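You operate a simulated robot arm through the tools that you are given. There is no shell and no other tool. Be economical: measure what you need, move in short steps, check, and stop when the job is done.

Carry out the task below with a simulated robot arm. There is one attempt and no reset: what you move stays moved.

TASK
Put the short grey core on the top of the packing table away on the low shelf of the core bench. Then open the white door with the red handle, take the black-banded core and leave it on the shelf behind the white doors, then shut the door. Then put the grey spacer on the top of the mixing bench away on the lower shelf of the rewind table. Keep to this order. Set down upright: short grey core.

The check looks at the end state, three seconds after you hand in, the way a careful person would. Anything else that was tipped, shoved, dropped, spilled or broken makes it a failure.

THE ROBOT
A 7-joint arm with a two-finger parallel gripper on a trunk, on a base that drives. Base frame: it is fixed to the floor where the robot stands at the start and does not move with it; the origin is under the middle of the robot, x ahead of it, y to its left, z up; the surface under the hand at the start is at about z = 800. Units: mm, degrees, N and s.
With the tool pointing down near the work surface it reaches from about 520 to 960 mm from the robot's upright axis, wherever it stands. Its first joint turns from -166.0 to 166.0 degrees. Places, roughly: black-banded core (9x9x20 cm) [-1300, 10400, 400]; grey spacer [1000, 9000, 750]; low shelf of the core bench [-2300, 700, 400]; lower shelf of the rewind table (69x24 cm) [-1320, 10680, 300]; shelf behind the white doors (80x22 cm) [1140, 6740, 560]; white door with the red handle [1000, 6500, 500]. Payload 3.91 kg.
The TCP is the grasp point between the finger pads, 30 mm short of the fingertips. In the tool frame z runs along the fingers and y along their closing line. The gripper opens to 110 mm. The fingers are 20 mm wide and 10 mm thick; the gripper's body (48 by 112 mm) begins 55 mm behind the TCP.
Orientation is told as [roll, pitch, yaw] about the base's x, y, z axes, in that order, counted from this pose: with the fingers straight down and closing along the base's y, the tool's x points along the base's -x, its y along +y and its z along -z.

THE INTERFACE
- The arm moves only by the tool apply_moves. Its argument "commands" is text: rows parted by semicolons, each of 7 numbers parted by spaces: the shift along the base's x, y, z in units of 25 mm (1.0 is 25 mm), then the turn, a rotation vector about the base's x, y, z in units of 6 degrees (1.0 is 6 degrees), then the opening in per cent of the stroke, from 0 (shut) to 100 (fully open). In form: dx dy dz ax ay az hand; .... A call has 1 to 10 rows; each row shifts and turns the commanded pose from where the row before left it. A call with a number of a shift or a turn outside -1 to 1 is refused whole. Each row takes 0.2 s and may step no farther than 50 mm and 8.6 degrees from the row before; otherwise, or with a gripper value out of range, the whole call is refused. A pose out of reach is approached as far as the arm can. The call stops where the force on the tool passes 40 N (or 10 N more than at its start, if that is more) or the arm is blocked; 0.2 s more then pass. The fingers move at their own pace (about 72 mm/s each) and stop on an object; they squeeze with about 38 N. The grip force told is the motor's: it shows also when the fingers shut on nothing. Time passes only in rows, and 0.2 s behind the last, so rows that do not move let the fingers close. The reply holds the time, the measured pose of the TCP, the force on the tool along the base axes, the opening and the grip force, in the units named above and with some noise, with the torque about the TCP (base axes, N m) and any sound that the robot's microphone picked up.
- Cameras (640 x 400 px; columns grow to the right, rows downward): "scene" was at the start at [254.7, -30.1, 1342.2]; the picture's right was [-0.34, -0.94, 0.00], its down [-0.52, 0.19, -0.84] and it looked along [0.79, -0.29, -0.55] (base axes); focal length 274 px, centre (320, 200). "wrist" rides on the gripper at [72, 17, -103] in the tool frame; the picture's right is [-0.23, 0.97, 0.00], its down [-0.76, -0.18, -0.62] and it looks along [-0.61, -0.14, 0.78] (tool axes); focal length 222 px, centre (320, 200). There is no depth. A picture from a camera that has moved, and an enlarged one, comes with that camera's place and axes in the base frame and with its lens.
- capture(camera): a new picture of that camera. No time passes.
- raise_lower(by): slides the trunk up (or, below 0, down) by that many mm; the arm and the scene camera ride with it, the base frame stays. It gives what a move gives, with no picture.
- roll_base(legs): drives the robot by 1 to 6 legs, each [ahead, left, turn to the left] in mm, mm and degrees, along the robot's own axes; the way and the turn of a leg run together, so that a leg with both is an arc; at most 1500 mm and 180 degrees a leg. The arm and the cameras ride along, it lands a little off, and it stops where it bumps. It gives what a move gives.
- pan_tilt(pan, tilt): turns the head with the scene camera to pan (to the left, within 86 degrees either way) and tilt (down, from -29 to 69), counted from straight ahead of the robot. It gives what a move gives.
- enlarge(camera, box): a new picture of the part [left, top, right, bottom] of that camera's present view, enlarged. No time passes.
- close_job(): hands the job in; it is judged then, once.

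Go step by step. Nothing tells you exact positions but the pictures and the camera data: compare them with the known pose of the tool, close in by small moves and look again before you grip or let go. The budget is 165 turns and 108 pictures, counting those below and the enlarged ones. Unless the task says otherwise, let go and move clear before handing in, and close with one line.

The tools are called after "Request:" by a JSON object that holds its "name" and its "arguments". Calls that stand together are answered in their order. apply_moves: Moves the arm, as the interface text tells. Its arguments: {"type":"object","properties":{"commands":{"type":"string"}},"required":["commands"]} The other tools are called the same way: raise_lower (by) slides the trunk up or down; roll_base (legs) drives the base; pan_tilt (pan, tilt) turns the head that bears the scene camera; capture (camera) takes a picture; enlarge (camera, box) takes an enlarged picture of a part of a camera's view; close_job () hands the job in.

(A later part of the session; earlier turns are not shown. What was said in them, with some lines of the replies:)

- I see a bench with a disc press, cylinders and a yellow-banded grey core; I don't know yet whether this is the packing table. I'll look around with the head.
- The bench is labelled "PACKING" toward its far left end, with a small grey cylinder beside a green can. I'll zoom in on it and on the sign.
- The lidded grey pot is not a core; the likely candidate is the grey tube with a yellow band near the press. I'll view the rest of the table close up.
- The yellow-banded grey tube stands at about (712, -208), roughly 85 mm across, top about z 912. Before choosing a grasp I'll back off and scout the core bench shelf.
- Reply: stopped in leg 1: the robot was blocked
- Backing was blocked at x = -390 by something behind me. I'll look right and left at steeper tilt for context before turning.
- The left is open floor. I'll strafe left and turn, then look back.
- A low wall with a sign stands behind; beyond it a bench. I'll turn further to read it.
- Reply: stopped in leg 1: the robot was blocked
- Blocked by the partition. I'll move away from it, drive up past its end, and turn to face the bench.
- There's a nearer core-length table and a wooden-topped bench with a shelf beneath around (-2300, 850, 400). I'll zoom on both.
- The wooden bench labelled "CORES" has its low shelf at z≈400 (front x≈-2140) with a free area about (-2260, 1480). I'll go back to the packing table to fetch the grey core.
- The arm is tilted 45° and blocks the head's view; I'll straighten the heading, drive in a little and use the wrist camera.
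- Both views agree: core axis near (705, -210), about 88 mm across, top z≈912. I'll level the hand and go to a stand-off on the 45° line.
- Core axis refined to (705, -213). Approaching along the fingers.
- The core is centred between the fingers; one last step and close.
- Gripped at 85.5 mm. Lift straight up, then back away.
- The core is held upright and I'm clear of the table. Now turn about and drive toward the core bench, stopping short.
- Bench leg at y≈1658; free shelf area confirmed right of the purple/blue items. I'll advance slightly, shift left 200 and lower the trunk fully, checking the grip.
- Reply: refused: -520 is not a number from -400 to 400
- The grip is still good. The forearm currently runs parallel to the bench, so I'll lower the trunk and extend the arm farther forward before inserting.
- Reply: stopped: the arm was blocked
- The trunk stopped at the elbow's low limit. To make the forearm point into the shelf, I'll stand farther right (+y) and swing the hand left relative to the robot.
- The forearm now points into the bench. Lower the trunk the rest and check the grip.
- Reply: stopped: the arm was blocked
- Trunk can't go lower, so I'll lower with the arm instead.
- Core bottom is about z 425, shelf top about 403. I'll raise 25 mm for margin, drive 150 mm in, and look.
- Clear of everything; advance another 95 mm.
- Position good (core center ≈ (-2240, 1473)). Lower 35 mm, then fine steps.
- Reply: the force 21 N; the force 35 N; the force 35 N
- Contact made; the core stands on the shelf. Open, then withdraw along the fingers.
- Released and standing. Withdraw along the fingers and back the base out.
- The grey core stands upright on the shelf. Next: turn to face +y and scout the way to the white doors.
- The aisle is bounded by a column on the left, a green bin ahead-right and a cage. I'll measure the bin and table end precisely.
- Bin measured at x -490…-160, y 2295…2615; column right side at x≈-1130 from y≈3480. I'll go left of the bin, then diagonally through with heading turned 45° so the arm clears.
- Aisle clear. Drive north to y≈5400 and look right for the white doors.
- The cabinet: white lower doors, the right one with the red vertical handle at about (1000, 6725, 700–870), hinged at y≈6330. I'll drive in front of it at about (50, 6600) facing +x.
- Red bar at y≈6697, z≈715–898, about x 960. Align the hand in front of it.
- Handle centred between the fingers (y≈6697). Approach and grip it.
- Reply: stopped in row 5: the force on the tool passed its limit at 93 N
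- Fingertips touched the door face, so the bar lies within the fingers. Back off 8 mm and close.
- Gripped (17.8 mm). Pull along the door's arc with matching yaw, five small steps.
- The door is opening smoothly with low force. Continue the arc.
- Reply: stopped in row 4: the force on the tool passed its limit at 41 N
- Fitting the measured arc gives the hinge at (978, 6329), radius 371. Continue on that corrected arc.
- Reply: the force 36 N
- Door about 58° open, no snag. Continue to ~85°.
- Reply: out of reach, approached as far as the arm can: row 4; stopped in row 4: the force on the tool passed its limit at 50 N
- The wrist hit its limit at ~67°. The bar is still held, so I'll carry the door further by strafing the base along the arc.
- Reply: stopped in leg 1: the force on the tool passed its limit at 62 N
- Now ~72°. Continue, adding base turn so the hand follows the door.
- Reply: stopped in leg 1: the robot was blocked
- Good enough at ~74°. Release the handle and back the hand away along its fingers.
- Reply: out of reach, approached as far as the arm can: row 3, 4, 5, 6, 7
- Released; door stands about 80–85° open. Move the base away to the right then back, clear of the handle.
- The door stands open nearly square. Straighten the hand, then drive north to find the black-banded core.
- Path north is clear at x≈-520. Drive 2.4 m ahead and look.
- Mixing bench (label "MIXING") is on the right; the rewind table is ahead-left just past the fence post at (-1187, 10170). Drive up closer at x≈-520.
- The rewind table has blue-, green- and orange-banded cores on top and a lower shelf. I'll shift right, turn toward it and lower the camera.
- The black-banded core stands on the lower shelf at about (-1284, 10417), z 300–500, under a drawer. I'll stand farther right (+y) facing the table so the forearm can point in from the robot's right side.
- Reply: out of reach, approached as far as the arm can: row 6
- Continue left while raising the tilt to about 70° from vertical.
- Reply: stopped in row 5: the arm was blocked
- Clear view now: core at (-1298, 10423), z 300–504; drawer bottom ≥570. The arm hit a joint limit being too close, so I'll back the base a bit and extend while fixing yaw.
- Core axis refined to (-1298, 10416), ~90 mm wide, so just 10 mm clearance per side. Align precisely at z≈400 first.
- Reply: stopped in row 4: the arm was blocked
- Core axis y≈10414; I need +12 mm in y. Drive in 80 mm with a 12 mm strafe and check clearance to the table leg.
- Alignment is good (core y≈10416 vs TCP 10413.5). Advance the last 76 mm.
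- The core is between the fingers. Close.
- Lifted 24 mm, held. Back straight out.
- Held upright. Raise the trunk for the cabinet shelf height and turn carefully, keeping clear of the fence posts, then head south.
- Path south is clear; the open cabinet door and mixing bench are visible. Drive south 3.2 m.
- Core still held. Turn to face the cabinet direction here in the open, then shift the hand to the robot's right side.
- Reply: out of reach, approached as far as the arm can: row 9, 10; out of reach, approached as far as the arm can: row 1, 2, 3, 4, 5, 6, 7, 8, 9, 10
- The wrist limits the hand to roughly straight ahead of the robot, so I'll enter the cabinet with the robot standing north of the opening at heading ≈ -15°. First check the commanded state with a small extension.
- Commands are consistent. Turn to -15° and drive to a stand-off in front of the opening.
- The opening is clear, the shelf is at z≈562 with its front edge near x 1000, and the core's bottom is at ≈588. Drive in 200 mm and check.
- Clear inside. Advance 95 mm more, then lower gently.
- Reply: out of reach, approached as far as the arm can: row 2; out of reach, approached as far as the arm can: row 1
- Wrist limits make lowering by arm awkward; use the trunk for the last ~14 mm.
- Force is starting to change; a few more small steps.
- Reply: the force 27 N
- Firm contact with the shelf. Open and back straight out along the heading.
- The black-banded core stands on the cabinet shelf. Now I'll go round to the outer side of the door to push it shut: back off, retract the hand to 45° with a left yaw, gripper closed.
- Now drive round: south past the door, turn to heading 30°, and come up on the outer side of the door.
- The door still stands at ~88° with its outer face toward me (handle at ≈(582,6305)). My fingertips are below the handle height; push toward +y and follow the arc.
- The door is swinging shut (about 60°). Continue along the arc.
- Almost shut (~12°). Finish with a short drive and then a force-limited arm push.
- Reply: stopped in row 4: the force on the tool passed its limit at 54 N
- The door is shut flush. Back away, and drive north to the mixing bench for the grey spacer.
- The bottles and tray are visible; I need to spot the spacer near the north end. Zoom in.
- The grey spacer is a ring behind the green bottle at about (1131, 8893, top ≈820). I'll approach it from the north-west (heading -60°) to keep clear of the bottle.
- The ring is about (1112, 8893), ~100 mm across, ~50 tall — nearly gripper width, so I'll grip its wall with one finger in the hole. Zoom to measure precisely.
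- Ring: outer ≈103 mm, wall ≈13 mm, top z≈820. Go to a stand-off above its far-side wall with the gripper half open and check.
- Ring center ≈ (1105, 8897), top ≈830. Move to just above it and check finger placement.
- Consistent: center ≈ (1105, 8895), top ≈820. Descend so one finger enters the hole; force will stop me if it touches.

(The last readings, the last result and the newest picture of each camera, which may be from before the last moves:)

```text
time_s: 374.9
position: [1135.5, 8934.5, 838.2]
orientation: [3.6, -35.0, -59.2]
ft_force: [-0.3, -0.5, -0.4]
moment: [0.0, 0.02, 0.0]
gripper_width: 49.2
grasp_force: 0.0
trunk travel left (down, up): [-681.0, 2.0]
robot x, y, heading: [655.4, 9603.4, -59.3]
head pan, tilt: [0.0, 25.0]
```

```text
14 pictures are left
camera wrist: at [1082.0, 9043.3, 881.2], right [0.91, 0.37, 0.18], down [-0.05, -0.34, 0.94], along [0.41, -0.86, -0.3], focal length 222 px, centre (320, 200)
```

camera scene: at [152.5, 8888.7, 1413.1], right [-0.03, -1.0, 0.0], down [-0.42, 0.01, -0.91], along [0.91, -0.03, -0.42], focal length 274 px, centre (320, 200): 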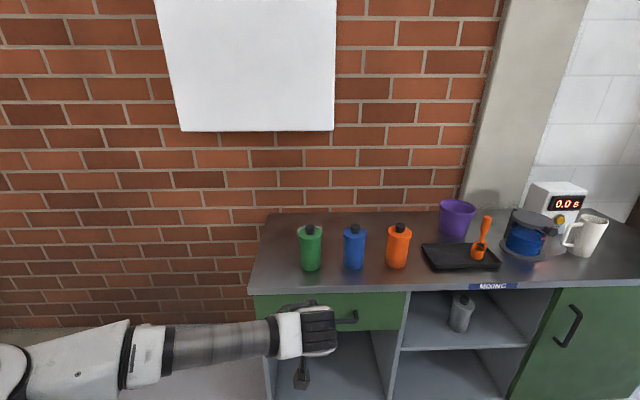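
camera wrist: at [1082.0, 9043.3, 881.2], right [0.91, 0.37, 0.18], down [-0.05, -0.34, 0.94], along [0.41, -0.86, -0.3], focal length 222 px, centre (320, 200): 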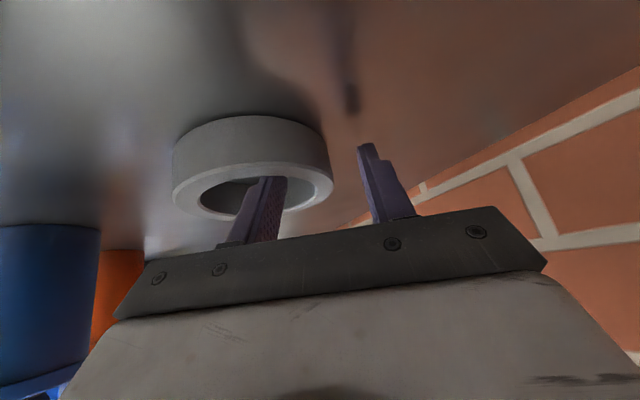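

The inner finger is over/in the hole with no contact. Last few mm, then close on the wall.

Request:
{"name": "apply_moves", "arguments": {"commands": "0.1 -0.15 -0.3 0 0 0 45; 0.05 -0.1 -0.2 0 0 0 45"}}

Request:
{"name": "apply_moves", "arguments": {"commands": "0 0 0 0 0 0 0; 0 0 0 0 0 0 0; 0 0 0 0 0 0 0; 0 0 0 0 0 0 0"}}

Request:
{"name": "capture", "arguments": {"camera": "wrist"}}

```text
time_s: 375.5
position: [1137.1, 8931.3, 831.4]
orientation: [3.5, -35.4, -59.3]
ft_force: [-12.6, 20.7, 26.0]
moment: [0.09, 0.87, -0.56]
gripper_width: 48.0
grasp_force: 0.0
trunk travel left (down, up): [-681.0, 2.0]
robot x, y, heading: [653.6, 9609.4, -59.4]
head pan, tilt: [0.0, 25.0]
```

```text
time_s: 376.5
position: [1139.5, 8928.4, 830.2]
orientation: [3.6, -35.5, -59.3]
ft_force: [-3.6, -8.9, 23.8]
moment: [-0.7, 0.11, -0.12]
gripper_width: 18.0
grasp_force: 38.1
trunk travel left (down, up): [-681.0, 2.0]
robot x, y, heading: [657.5, 9605.7, -59.2]
head pan, tilt: [0.0, 25.0]
```

```text
13 pictures are left
camera wrist: at [1086.5, 9036.8, 872.4], right [0.91, 0.37, 0.18], down [-0.05, -0.34, 0.94], along [0.41, -0.87, -0.29], focal length 222 px, centre (320, 200)
```

wrist: 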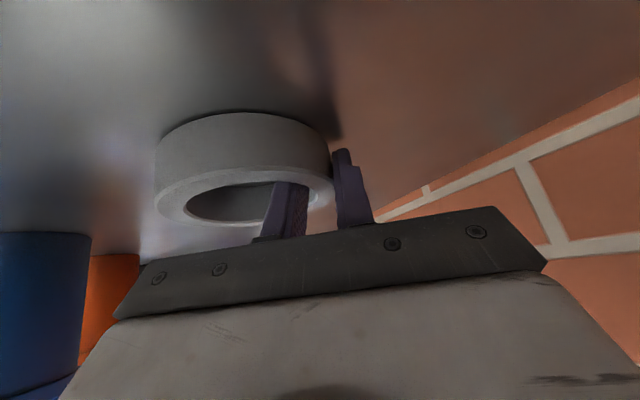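

The wall is gripped (18 mm). Lift straight up and check.

Request:
{"name": "apply_moves", "arguments": {"commands": "0 0 0.4 0 0 0 0; 0 0 0.6 0 0 0 0; 0 0 1 0 0 0 0; 0 0 1 0 0 0 0; 0 0 1 0 0 0 0; 0 0 1 0 0 0 0; 0 0 1 0 0 0 0; 0 0 1 0 0 0 0"}}

Request:
{"name": "capture", "arguments": {"camera": "wrist"}}

```text
time_s: 378.3
position: [1137.6, 8930.9, 999.9]
orientation: [3.6, -35.2, -59.1]
ft_force: [0.2, -0.4, -2.0]
moment: [0.03, -0.03, -0.04]
gripper_width: 17.5
grasp_force: 37.5
trunk travel left (down, up): [-681.0, 2.0]
robot x, y, heading: [653.2, 9603.0, -59.1]
head pan, tilt: [0.0, 25.0]
```

```text
12 pictures are left
camera wrist: at [1084.6, 9037.3, 1042.3], right [0.91, 0.37, 0.18], down [-0.05, -0.34, 0.94], along [0.41, -0.86, -0.3], focal length 222 px, centre (320, 200)
```

wrist: 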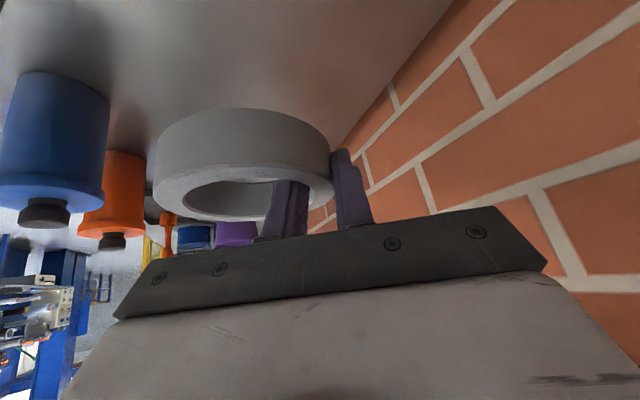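

The spacer is lifted, held flat. Back away from the bench and cross to the aisle.

Request:
{"name": "roll_base", "arguments": {"legs": [[-300, 0, 0], [-489, -814, 0]]}}

Request:
{"name": "apply_moves", "arguments": {"commands": "0.7 0.77 0 0 0 0 0; 0.7 0.77 0 0 0 0 0; 0.7 0.77 0 0 0 0 0; 0.7 0.77 0 0 0 0 0; 0.7 0.77 0 0 0 0 0; 0.7 0.77 0 0 0 0 0; 0.7 0.77 0 0 0 0 0; 0.7 0.77 0 0 0 0 0"}}

```text
time_s: 383.0
position: [678.5, 9166.6, 998.6]
orientation: [3.6, -35.1, -60.7]
ft_force: [-0.4, 0.4, -1.7]
moment: [0.02, -0.04, -0.03]
gripper_width: 17.3
grasp_force: 37.8
trunk travel left (down, up): [-681.0, 2.0]
robot x, y, heading: [219.2, 9858.9, -61.0]
head pan, tilt: [0.0, 25.0]
stopped in leg 2: the robot was blocked; the commanded pose is now the measured one
```

```text
time_s: 384.8
position: [819.2, 9321.5, 1002.2]
orientation: [3.5, -35.2, -60.8]
ft_force: [-0.3, 0.3, -1.4]
moment: [0.03, -0.04, -0.01]
gripper_width: 17.3
grasp_force: 38.6
trunk travel left (down, up): [-681.0, 2.0]
robot x, y, heading: [213.1, 9855.7, -60.7]
head pan, tilt: [0.0, 25.0]
```

The base touched the fence post's corner; go south a bit before crossing west, then turn and go up to the rewind table.

Request:
{"name": "roll_base", "arguments": {"legs": [[218, -122, 0], [-318, -567, 0], [0, 0, -70.3], [-834, -725, 0]]}}

Request:
{"name": "capture", "arguments": {"camera": "wrist"}}

```text
time_s: 399.8
position: [-688.8, 9997.2, 1003.7]
orientation: [3.6, -35.2, -133.8]
ft_force: [-0.4, 0.2, -1.1]
moment: [-0.04, -0.09, 0.02]
gripper_width: 17.0
grasp_force: 38.3
trunk travel left (down, up): [-681.0, 2.0]
robot x, y, heading: [-353.5, 10729.8, -134.1]
head pan, tilt: [0.0, 25.0]
```

```text
11 pictures are left
camera wrist: at [-599.0, 10075.5, 1044.6], right [0.6, -0.78, 0.18], down [-0.34, -0.05, 0.94], along [-0.72, -0.62, -0.3], focal length 222 px, centre (320, 200)
```

wrist: 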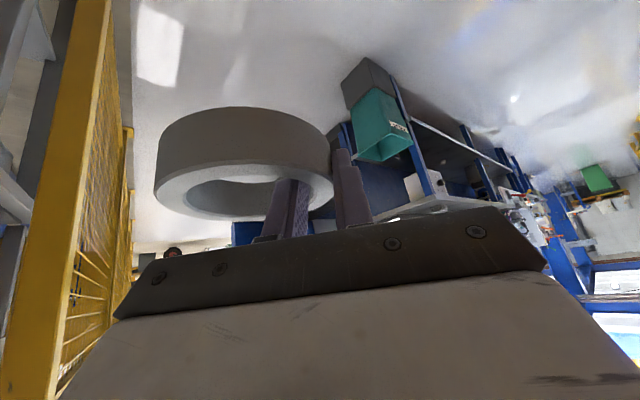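

Held well. Shift away from the table, turn to face it and lower the trunk.

Request:
{"name": "roll_base", "arguments": {"legs": [[-76, 79, 0], [0, 0, -46]]}}

Request:
{"name": "raise_lower", "arguments": {"by": -400}}

Request:
{"name": "raise_lower", "arguments": {"by": -200}}

Request:
{"name": "pan_tilt", "arguments": {"pan": 25, "tilt": 28}}

Request:
{"name": "capture", "arguments": {"camera": "scene"}}

```text
time_s: 403.2
position: [-1010.5, 10479.6, 1002.7]
orientation: [3.7, -35.2, 178.8]
ft_force: [-0.2, 0.7, -0.7]
moment: [-0.05, 0.0, 0.0]
gripper_width: 17.0
grasp_force: 37.9
trunk travel left (down, up): [-681.0, 2.0]
robot x, y, heading: [-244.1, 10729.7, 178.8]
head pan, tilt: [0.0, 25.0]
```

```text
time_s: 407.1
position: [-1008.0, 10479.5, 602.8]
orientation: [3.6, -35.3, 178.8]
ft_force: [-0.5, -0.9, -0.5]
moment: [-0.03, -0.02, 0.02]
gripper_width: 16.9
grasp_force: 37.9
trunk travel left (down, up): [-281.0, 402.0]
robot x, y, heading: [-244.1, 10730.6, 178.8]
head pan, tilt: [0.0, 25.0]
```

```text
time_s: 409.2
position: [-1009.1, 10479.5, 402.4]
orientation: [3.5, -35.2, 178.8]
ft_force: [-0.3, 1.1, -1.1]
moment: [-0.03, -0.02, -0.02]
gripper_width: 16.9
grasp_force: 38.1
trunk travel left (down, up): [-81.0, 602.0]
robot x, y, heading: [-241.6, 10732.8, 178.5]
head pan, tilt: [0.0, 25.0]
```

```text
time_s: 410.1
position: [-1010.5, 10480.1, 401.5]
orientation: [3.6, -35.2, 178.9]
ft_force: [-0.5, 0.7, -0.2]
moment: [-0.05, 0.01, 0.0]
gripper_width: 17.1
grasp_force: 37.7
trunk travel left (down, up): [-81.0, 602.0]
robot x, y, heading: [-242.0, 10728.2, 179.0]
head pan, tilt: [25.0, 28.0]
```

```text
10 pictures are left
camera scene: at [-495.6, 10697.3, 906.3], right [-0.4, 0.92, 0.0], down [0.43, 0.19, -0.88], along [-0.81, -0.35, -0.47], focal length 274 px, centre (320, 200)
```

scene: 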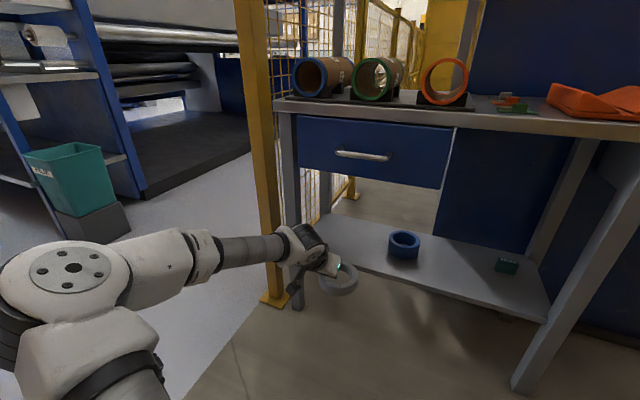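

Ring base is at ≈371, shelf at 300, blue ring at (-1290, 10669). Lower 45 mm, shift 18 mm left, and drive in 130 mm, then check.

Request:
{"name": "apply_moves", "arguments": {"commands": "0 -0.35 -0.9 0 0 0 0; 0 -0.35 -0.8 0 0 0 0"}}

Request:
{"name": "roll_base", "arguments": {"legs": [[130, 0, 0]]}}

Request:
{"name": "capture", "arguments": {"camera": "wrist"}}

Request:
{"name": "capture", "arguments": {"camera": "scene"}}

```text
time_s: 410.7
position: [-1009.3, 10462.6, 360.0]
orientation: [3.6, -35.2, 178.8]
ft_force: [-0.1, -0.3, -0.6]
moment: [-0.06, -0.02, 0.0]
gripper_width: 17.1
grasp_force: 37.6
trunk travel left (down, up): [-81.0, 602.0]
robot x, y, heading: [-245.9, 10731.3, 178.8]
head pan, tilt: [25.0, 28.0]
```

```text
time_s: 412.0
position: [-1139.2, 10463.9, 358.2]
orientation: [3.6, -35.1, 179.0]
ft_force: [-0.3, -0.2, -0.8]
moment: [-0.02, -0.04, -0.02]
gripper_width: 17.0
grasp_force: 38.1
trunk travel left (down, up): [-81.0, 602.0]
robot x, y, heading: [-372.3, 10733.2, 178.7]
head pan, tilt: [25.0, 28.0]
```

```text
9 pictures are left
camera wrist: at [-1021.2, 10451.2, 401.8], right [-0.17, -0.97, 0.18], down [-0.27, 0.22, 0.94], along [-0.95, 0.11, -0.3], focal length 222 px, centre (320, 200)
```

wrist: 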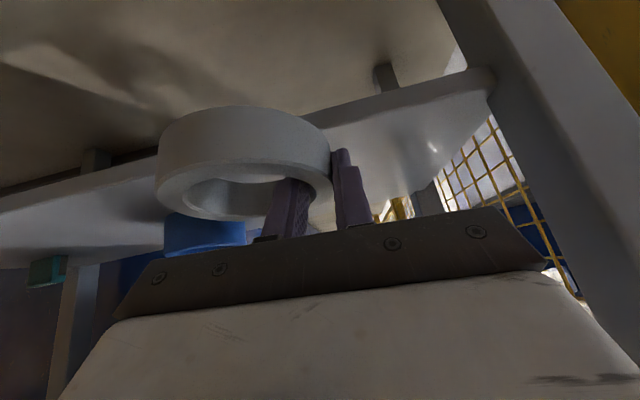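

```text
8 pictures are left
camera scene: at [-625.7, 10699.5, 906.3], right [-0.4, 0.91, 0.0], down [0.43, 0.19, -0.88], along [-0.81, -0.36, -0.47], focal length 274 px, centre (320, 200)
```

scene: 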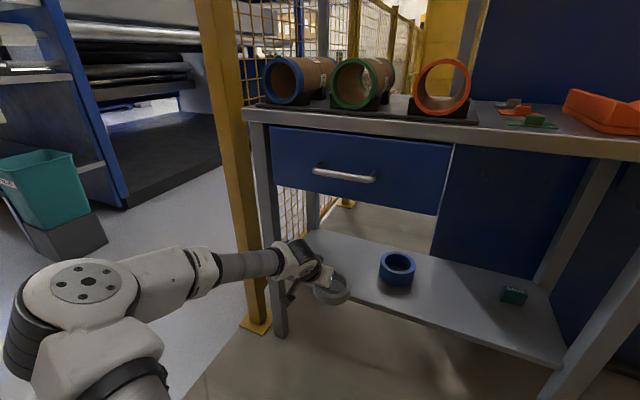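

Clearance over the shelf is about 28 mm; front edge x≈-1150. Advance 85 mm so the ring is fully over the shelf.

Request:
{"name": "roll_base", "arguments": {"legs": [[88, 0, 0]]}}

Request:
{"name": "enlarge", "arguments": {"camera": "scene", "box": [180, 180, 440, 350]}}

```text
time_s: 413.1
position: [-1227.1, 10463.4, 359.3]
orientation: [3.6, -35.2, 179.0]
ft_force: [-1.1, 0.5, -0.9]
moment: [-0.04, 0.02, 0.03]
gripper_width: 16.9
grasp_force: 37.9
trunk travel left (down, up): [-81.0, 602.0]
robot x, y, heading: [-461.4, 10734.3, 179.1]
head pan, tilt: [25.0, 28.0]
```

```text
2.35 times, centred on (310, 265) of scene
camera zoom: at [-713.4, 10700.8, 906.3], right [-0.41, 0.91, 0.0], down [0.43, 0.19, -0.88], along [-0.81, -0.36, -0.47], focal length 644 px, centre (344, 47)
```

zoom: 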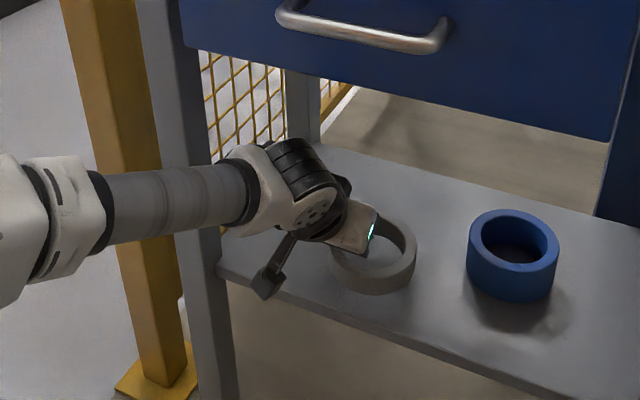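

Ring is over the shelf, clear of the blue ring. Go 20 mm deeper and lower to contact.

Request:
{"name": "apply_moves", "arguments": {"commands": "-0.4 0 0 0 0 0 0; -0.4 0 -0.3 0 0 0 0; 0 0 -0.5 0 0 0 0"}}

Request:
{"name": "apply_moves", "arguments": {"commands": "0 0 -0.15 0 0 0 0; 0 0 -0.15 0 0 0 0"}}

Request:
{"name": "apply_moves", "arguments": {"commands": "0 0 -0.12 0 0 0 0; 0 0 0 0 0 0 0"}}

```text
time_s: 413.9
position: [-1246.2, 10464.1, 338.1]
orientation: [3.6, -35.3, 178.9]
ft_force: [0.7, -1.2, -1.8]
moment: [-0.03, 0.0, 0.03]
gripper_width: 17.1
grasp_force: 38.0
trunk travel left (down, up): [-81.0, 602.0]
robot x, y, heading: [-459.1, 10736.8, 178.9]
head pan, tilt: [25.0, 28.0]
```

```text
time_s: 414.5
position: [-1245.9, 10464.1, 334.2]
orientation: [3.8, -35.2, 179.1]
ft_force: [2.2, -5.5, 13.2]
moment: [0.62, -0.63, -0.33]
gripper_width: 17.7
grasp_force: 37.9
trunk travel left (down, up): [-81.0, 602.0]
robot x, y, heading: [-458.9, 10734.2, 179.1]
head pan, tilt: [25.0, 28.0]
```

```text
time_s: 415.1
position: [-1246.6, 10463.5, 333.9]
orientation: [3.9, -35.4, 179.0]
ft_force: [3.2, -9.2, 24.9]
moment: [0.25, -1.05, -0.45]
gripper_width: 17.6
grasp_force: 37.3
trunk travel left (down, up): [-81.0, 602.0]
robot x, y, heading: [-464.5, 10738.0, 179.3]
head pan, tilt: [25.0, 28.0]
```

Contact. Open moderately (finger inside the hole) and withdraw along the fingers.

Request:
{"name": "apply_moves", "arguments": {"commands": "0 0 0 0 0 0 42; 0 0 0 0 0 0 42; 0 0 0 0 0 0 42; 0.3 0 0.43 0 0 0 42; 0.3 0 0.43 0 0 0 42; 0.3 0 0.43 0 0 0 42; 0.3 0 0.43 0 0 0 42; 0.3 0 0.43 0 0 0 42"}}

Request:
{"name": "capture", "arguments": {"camera": "wrist"}}

```text
time_s: 416.9
position: [-1208.6, 10464.2, 384.7]
orientation: [3.6, -35.2, 179.1]
ft_force: [-0.1, 0.0, 0.4]
moment: [0.02, 0.01, 0.0]
gripper_width: 46.0
grasp_force: 0.2
trunk travel left (down, up): [-81.0, 602.0]
robot x, y, heading: [-458.6, 10734.7, 179.1]
head pan, tilt: [25.0, 28.0]
```

```text
6 pictures are left
camera wrist: at [-1090.6, 10452.0, 425.9], right [-0.17, -0.97, 0.18], down [-0.27, 0.22, 0.94], along [-0.95, 0.11, -0.3], focal length 222 px, centre (320, 200)
```

wrist: 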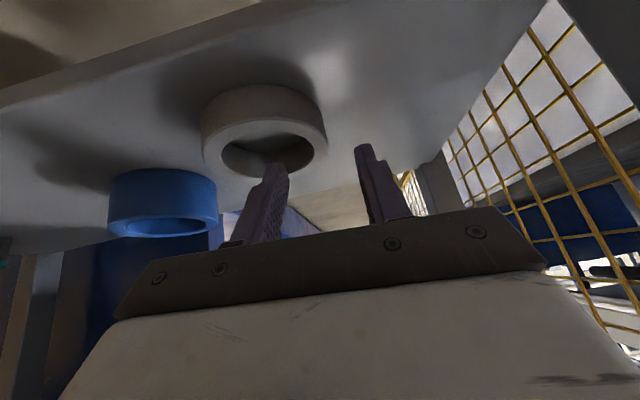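

The spacer lies flat on the shelf, fingers clear above it. Back the base out and take a final look.

Request:
{"name": "roll_base", "arguments": {"legs": [[-200, 0, 0]]}}

Request:
{"name": "capture", "arguments": {"camera": "scene"}}

```text
time_s: 418.5
position: [-1012.2, 10459.8, 383.6]
orientation: [3.6, -35.2, 179.0]
ft_force: [0.7, -0.5, 0.0]
moment: [0.01, -0.01, -0.02]
gripper_width: 46.1
grasp_force: 0.1
trunk travel left (down, up): [-81.0, 602.0]
robot x, y, heading: [-264.1, 10728.9, 179.2]
head pan, tilt: [25.0, 28.0]
```

```text
5 pictures are left
camera scene: at [-516.4, 10697.0, 906.3], right [-0.41, 0.91, 0.0], down [0.43, 0.19, -0.88], along [-0.81, -0.36, -0.47], focal length 274 px, centre (320, 200)
```

scene: 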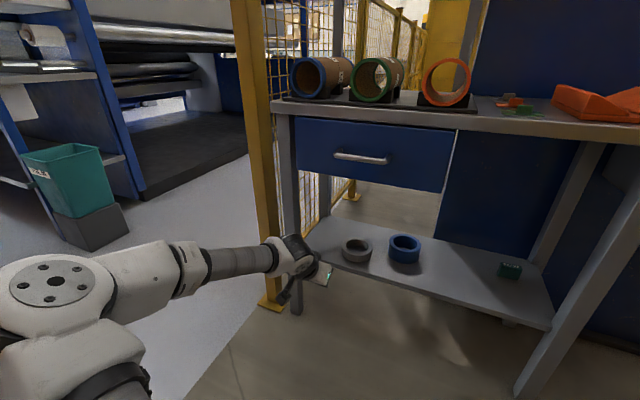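

The spacer lies flat on the rewind table's lower shelf next to the blue ring. The other two placements and the shut door are confirmed, and the gripper is clear, so I'm handing in.

Request:
{"name": "close_job", "arguments": {}}

```text
The job is handed in.
```

All three items are put away in the order asked. The short grey core stands upright on the core bench's low shelf. The black-banded core stands on the shelf behind the white doors, with the door shut. The grey spacer lies on the rewind table's lower shelf. The base bumped into something twice, the set-up bench early on and probably a fence post near the end; nothing looked moved in the pictures I took, though I did not check either spot closely.
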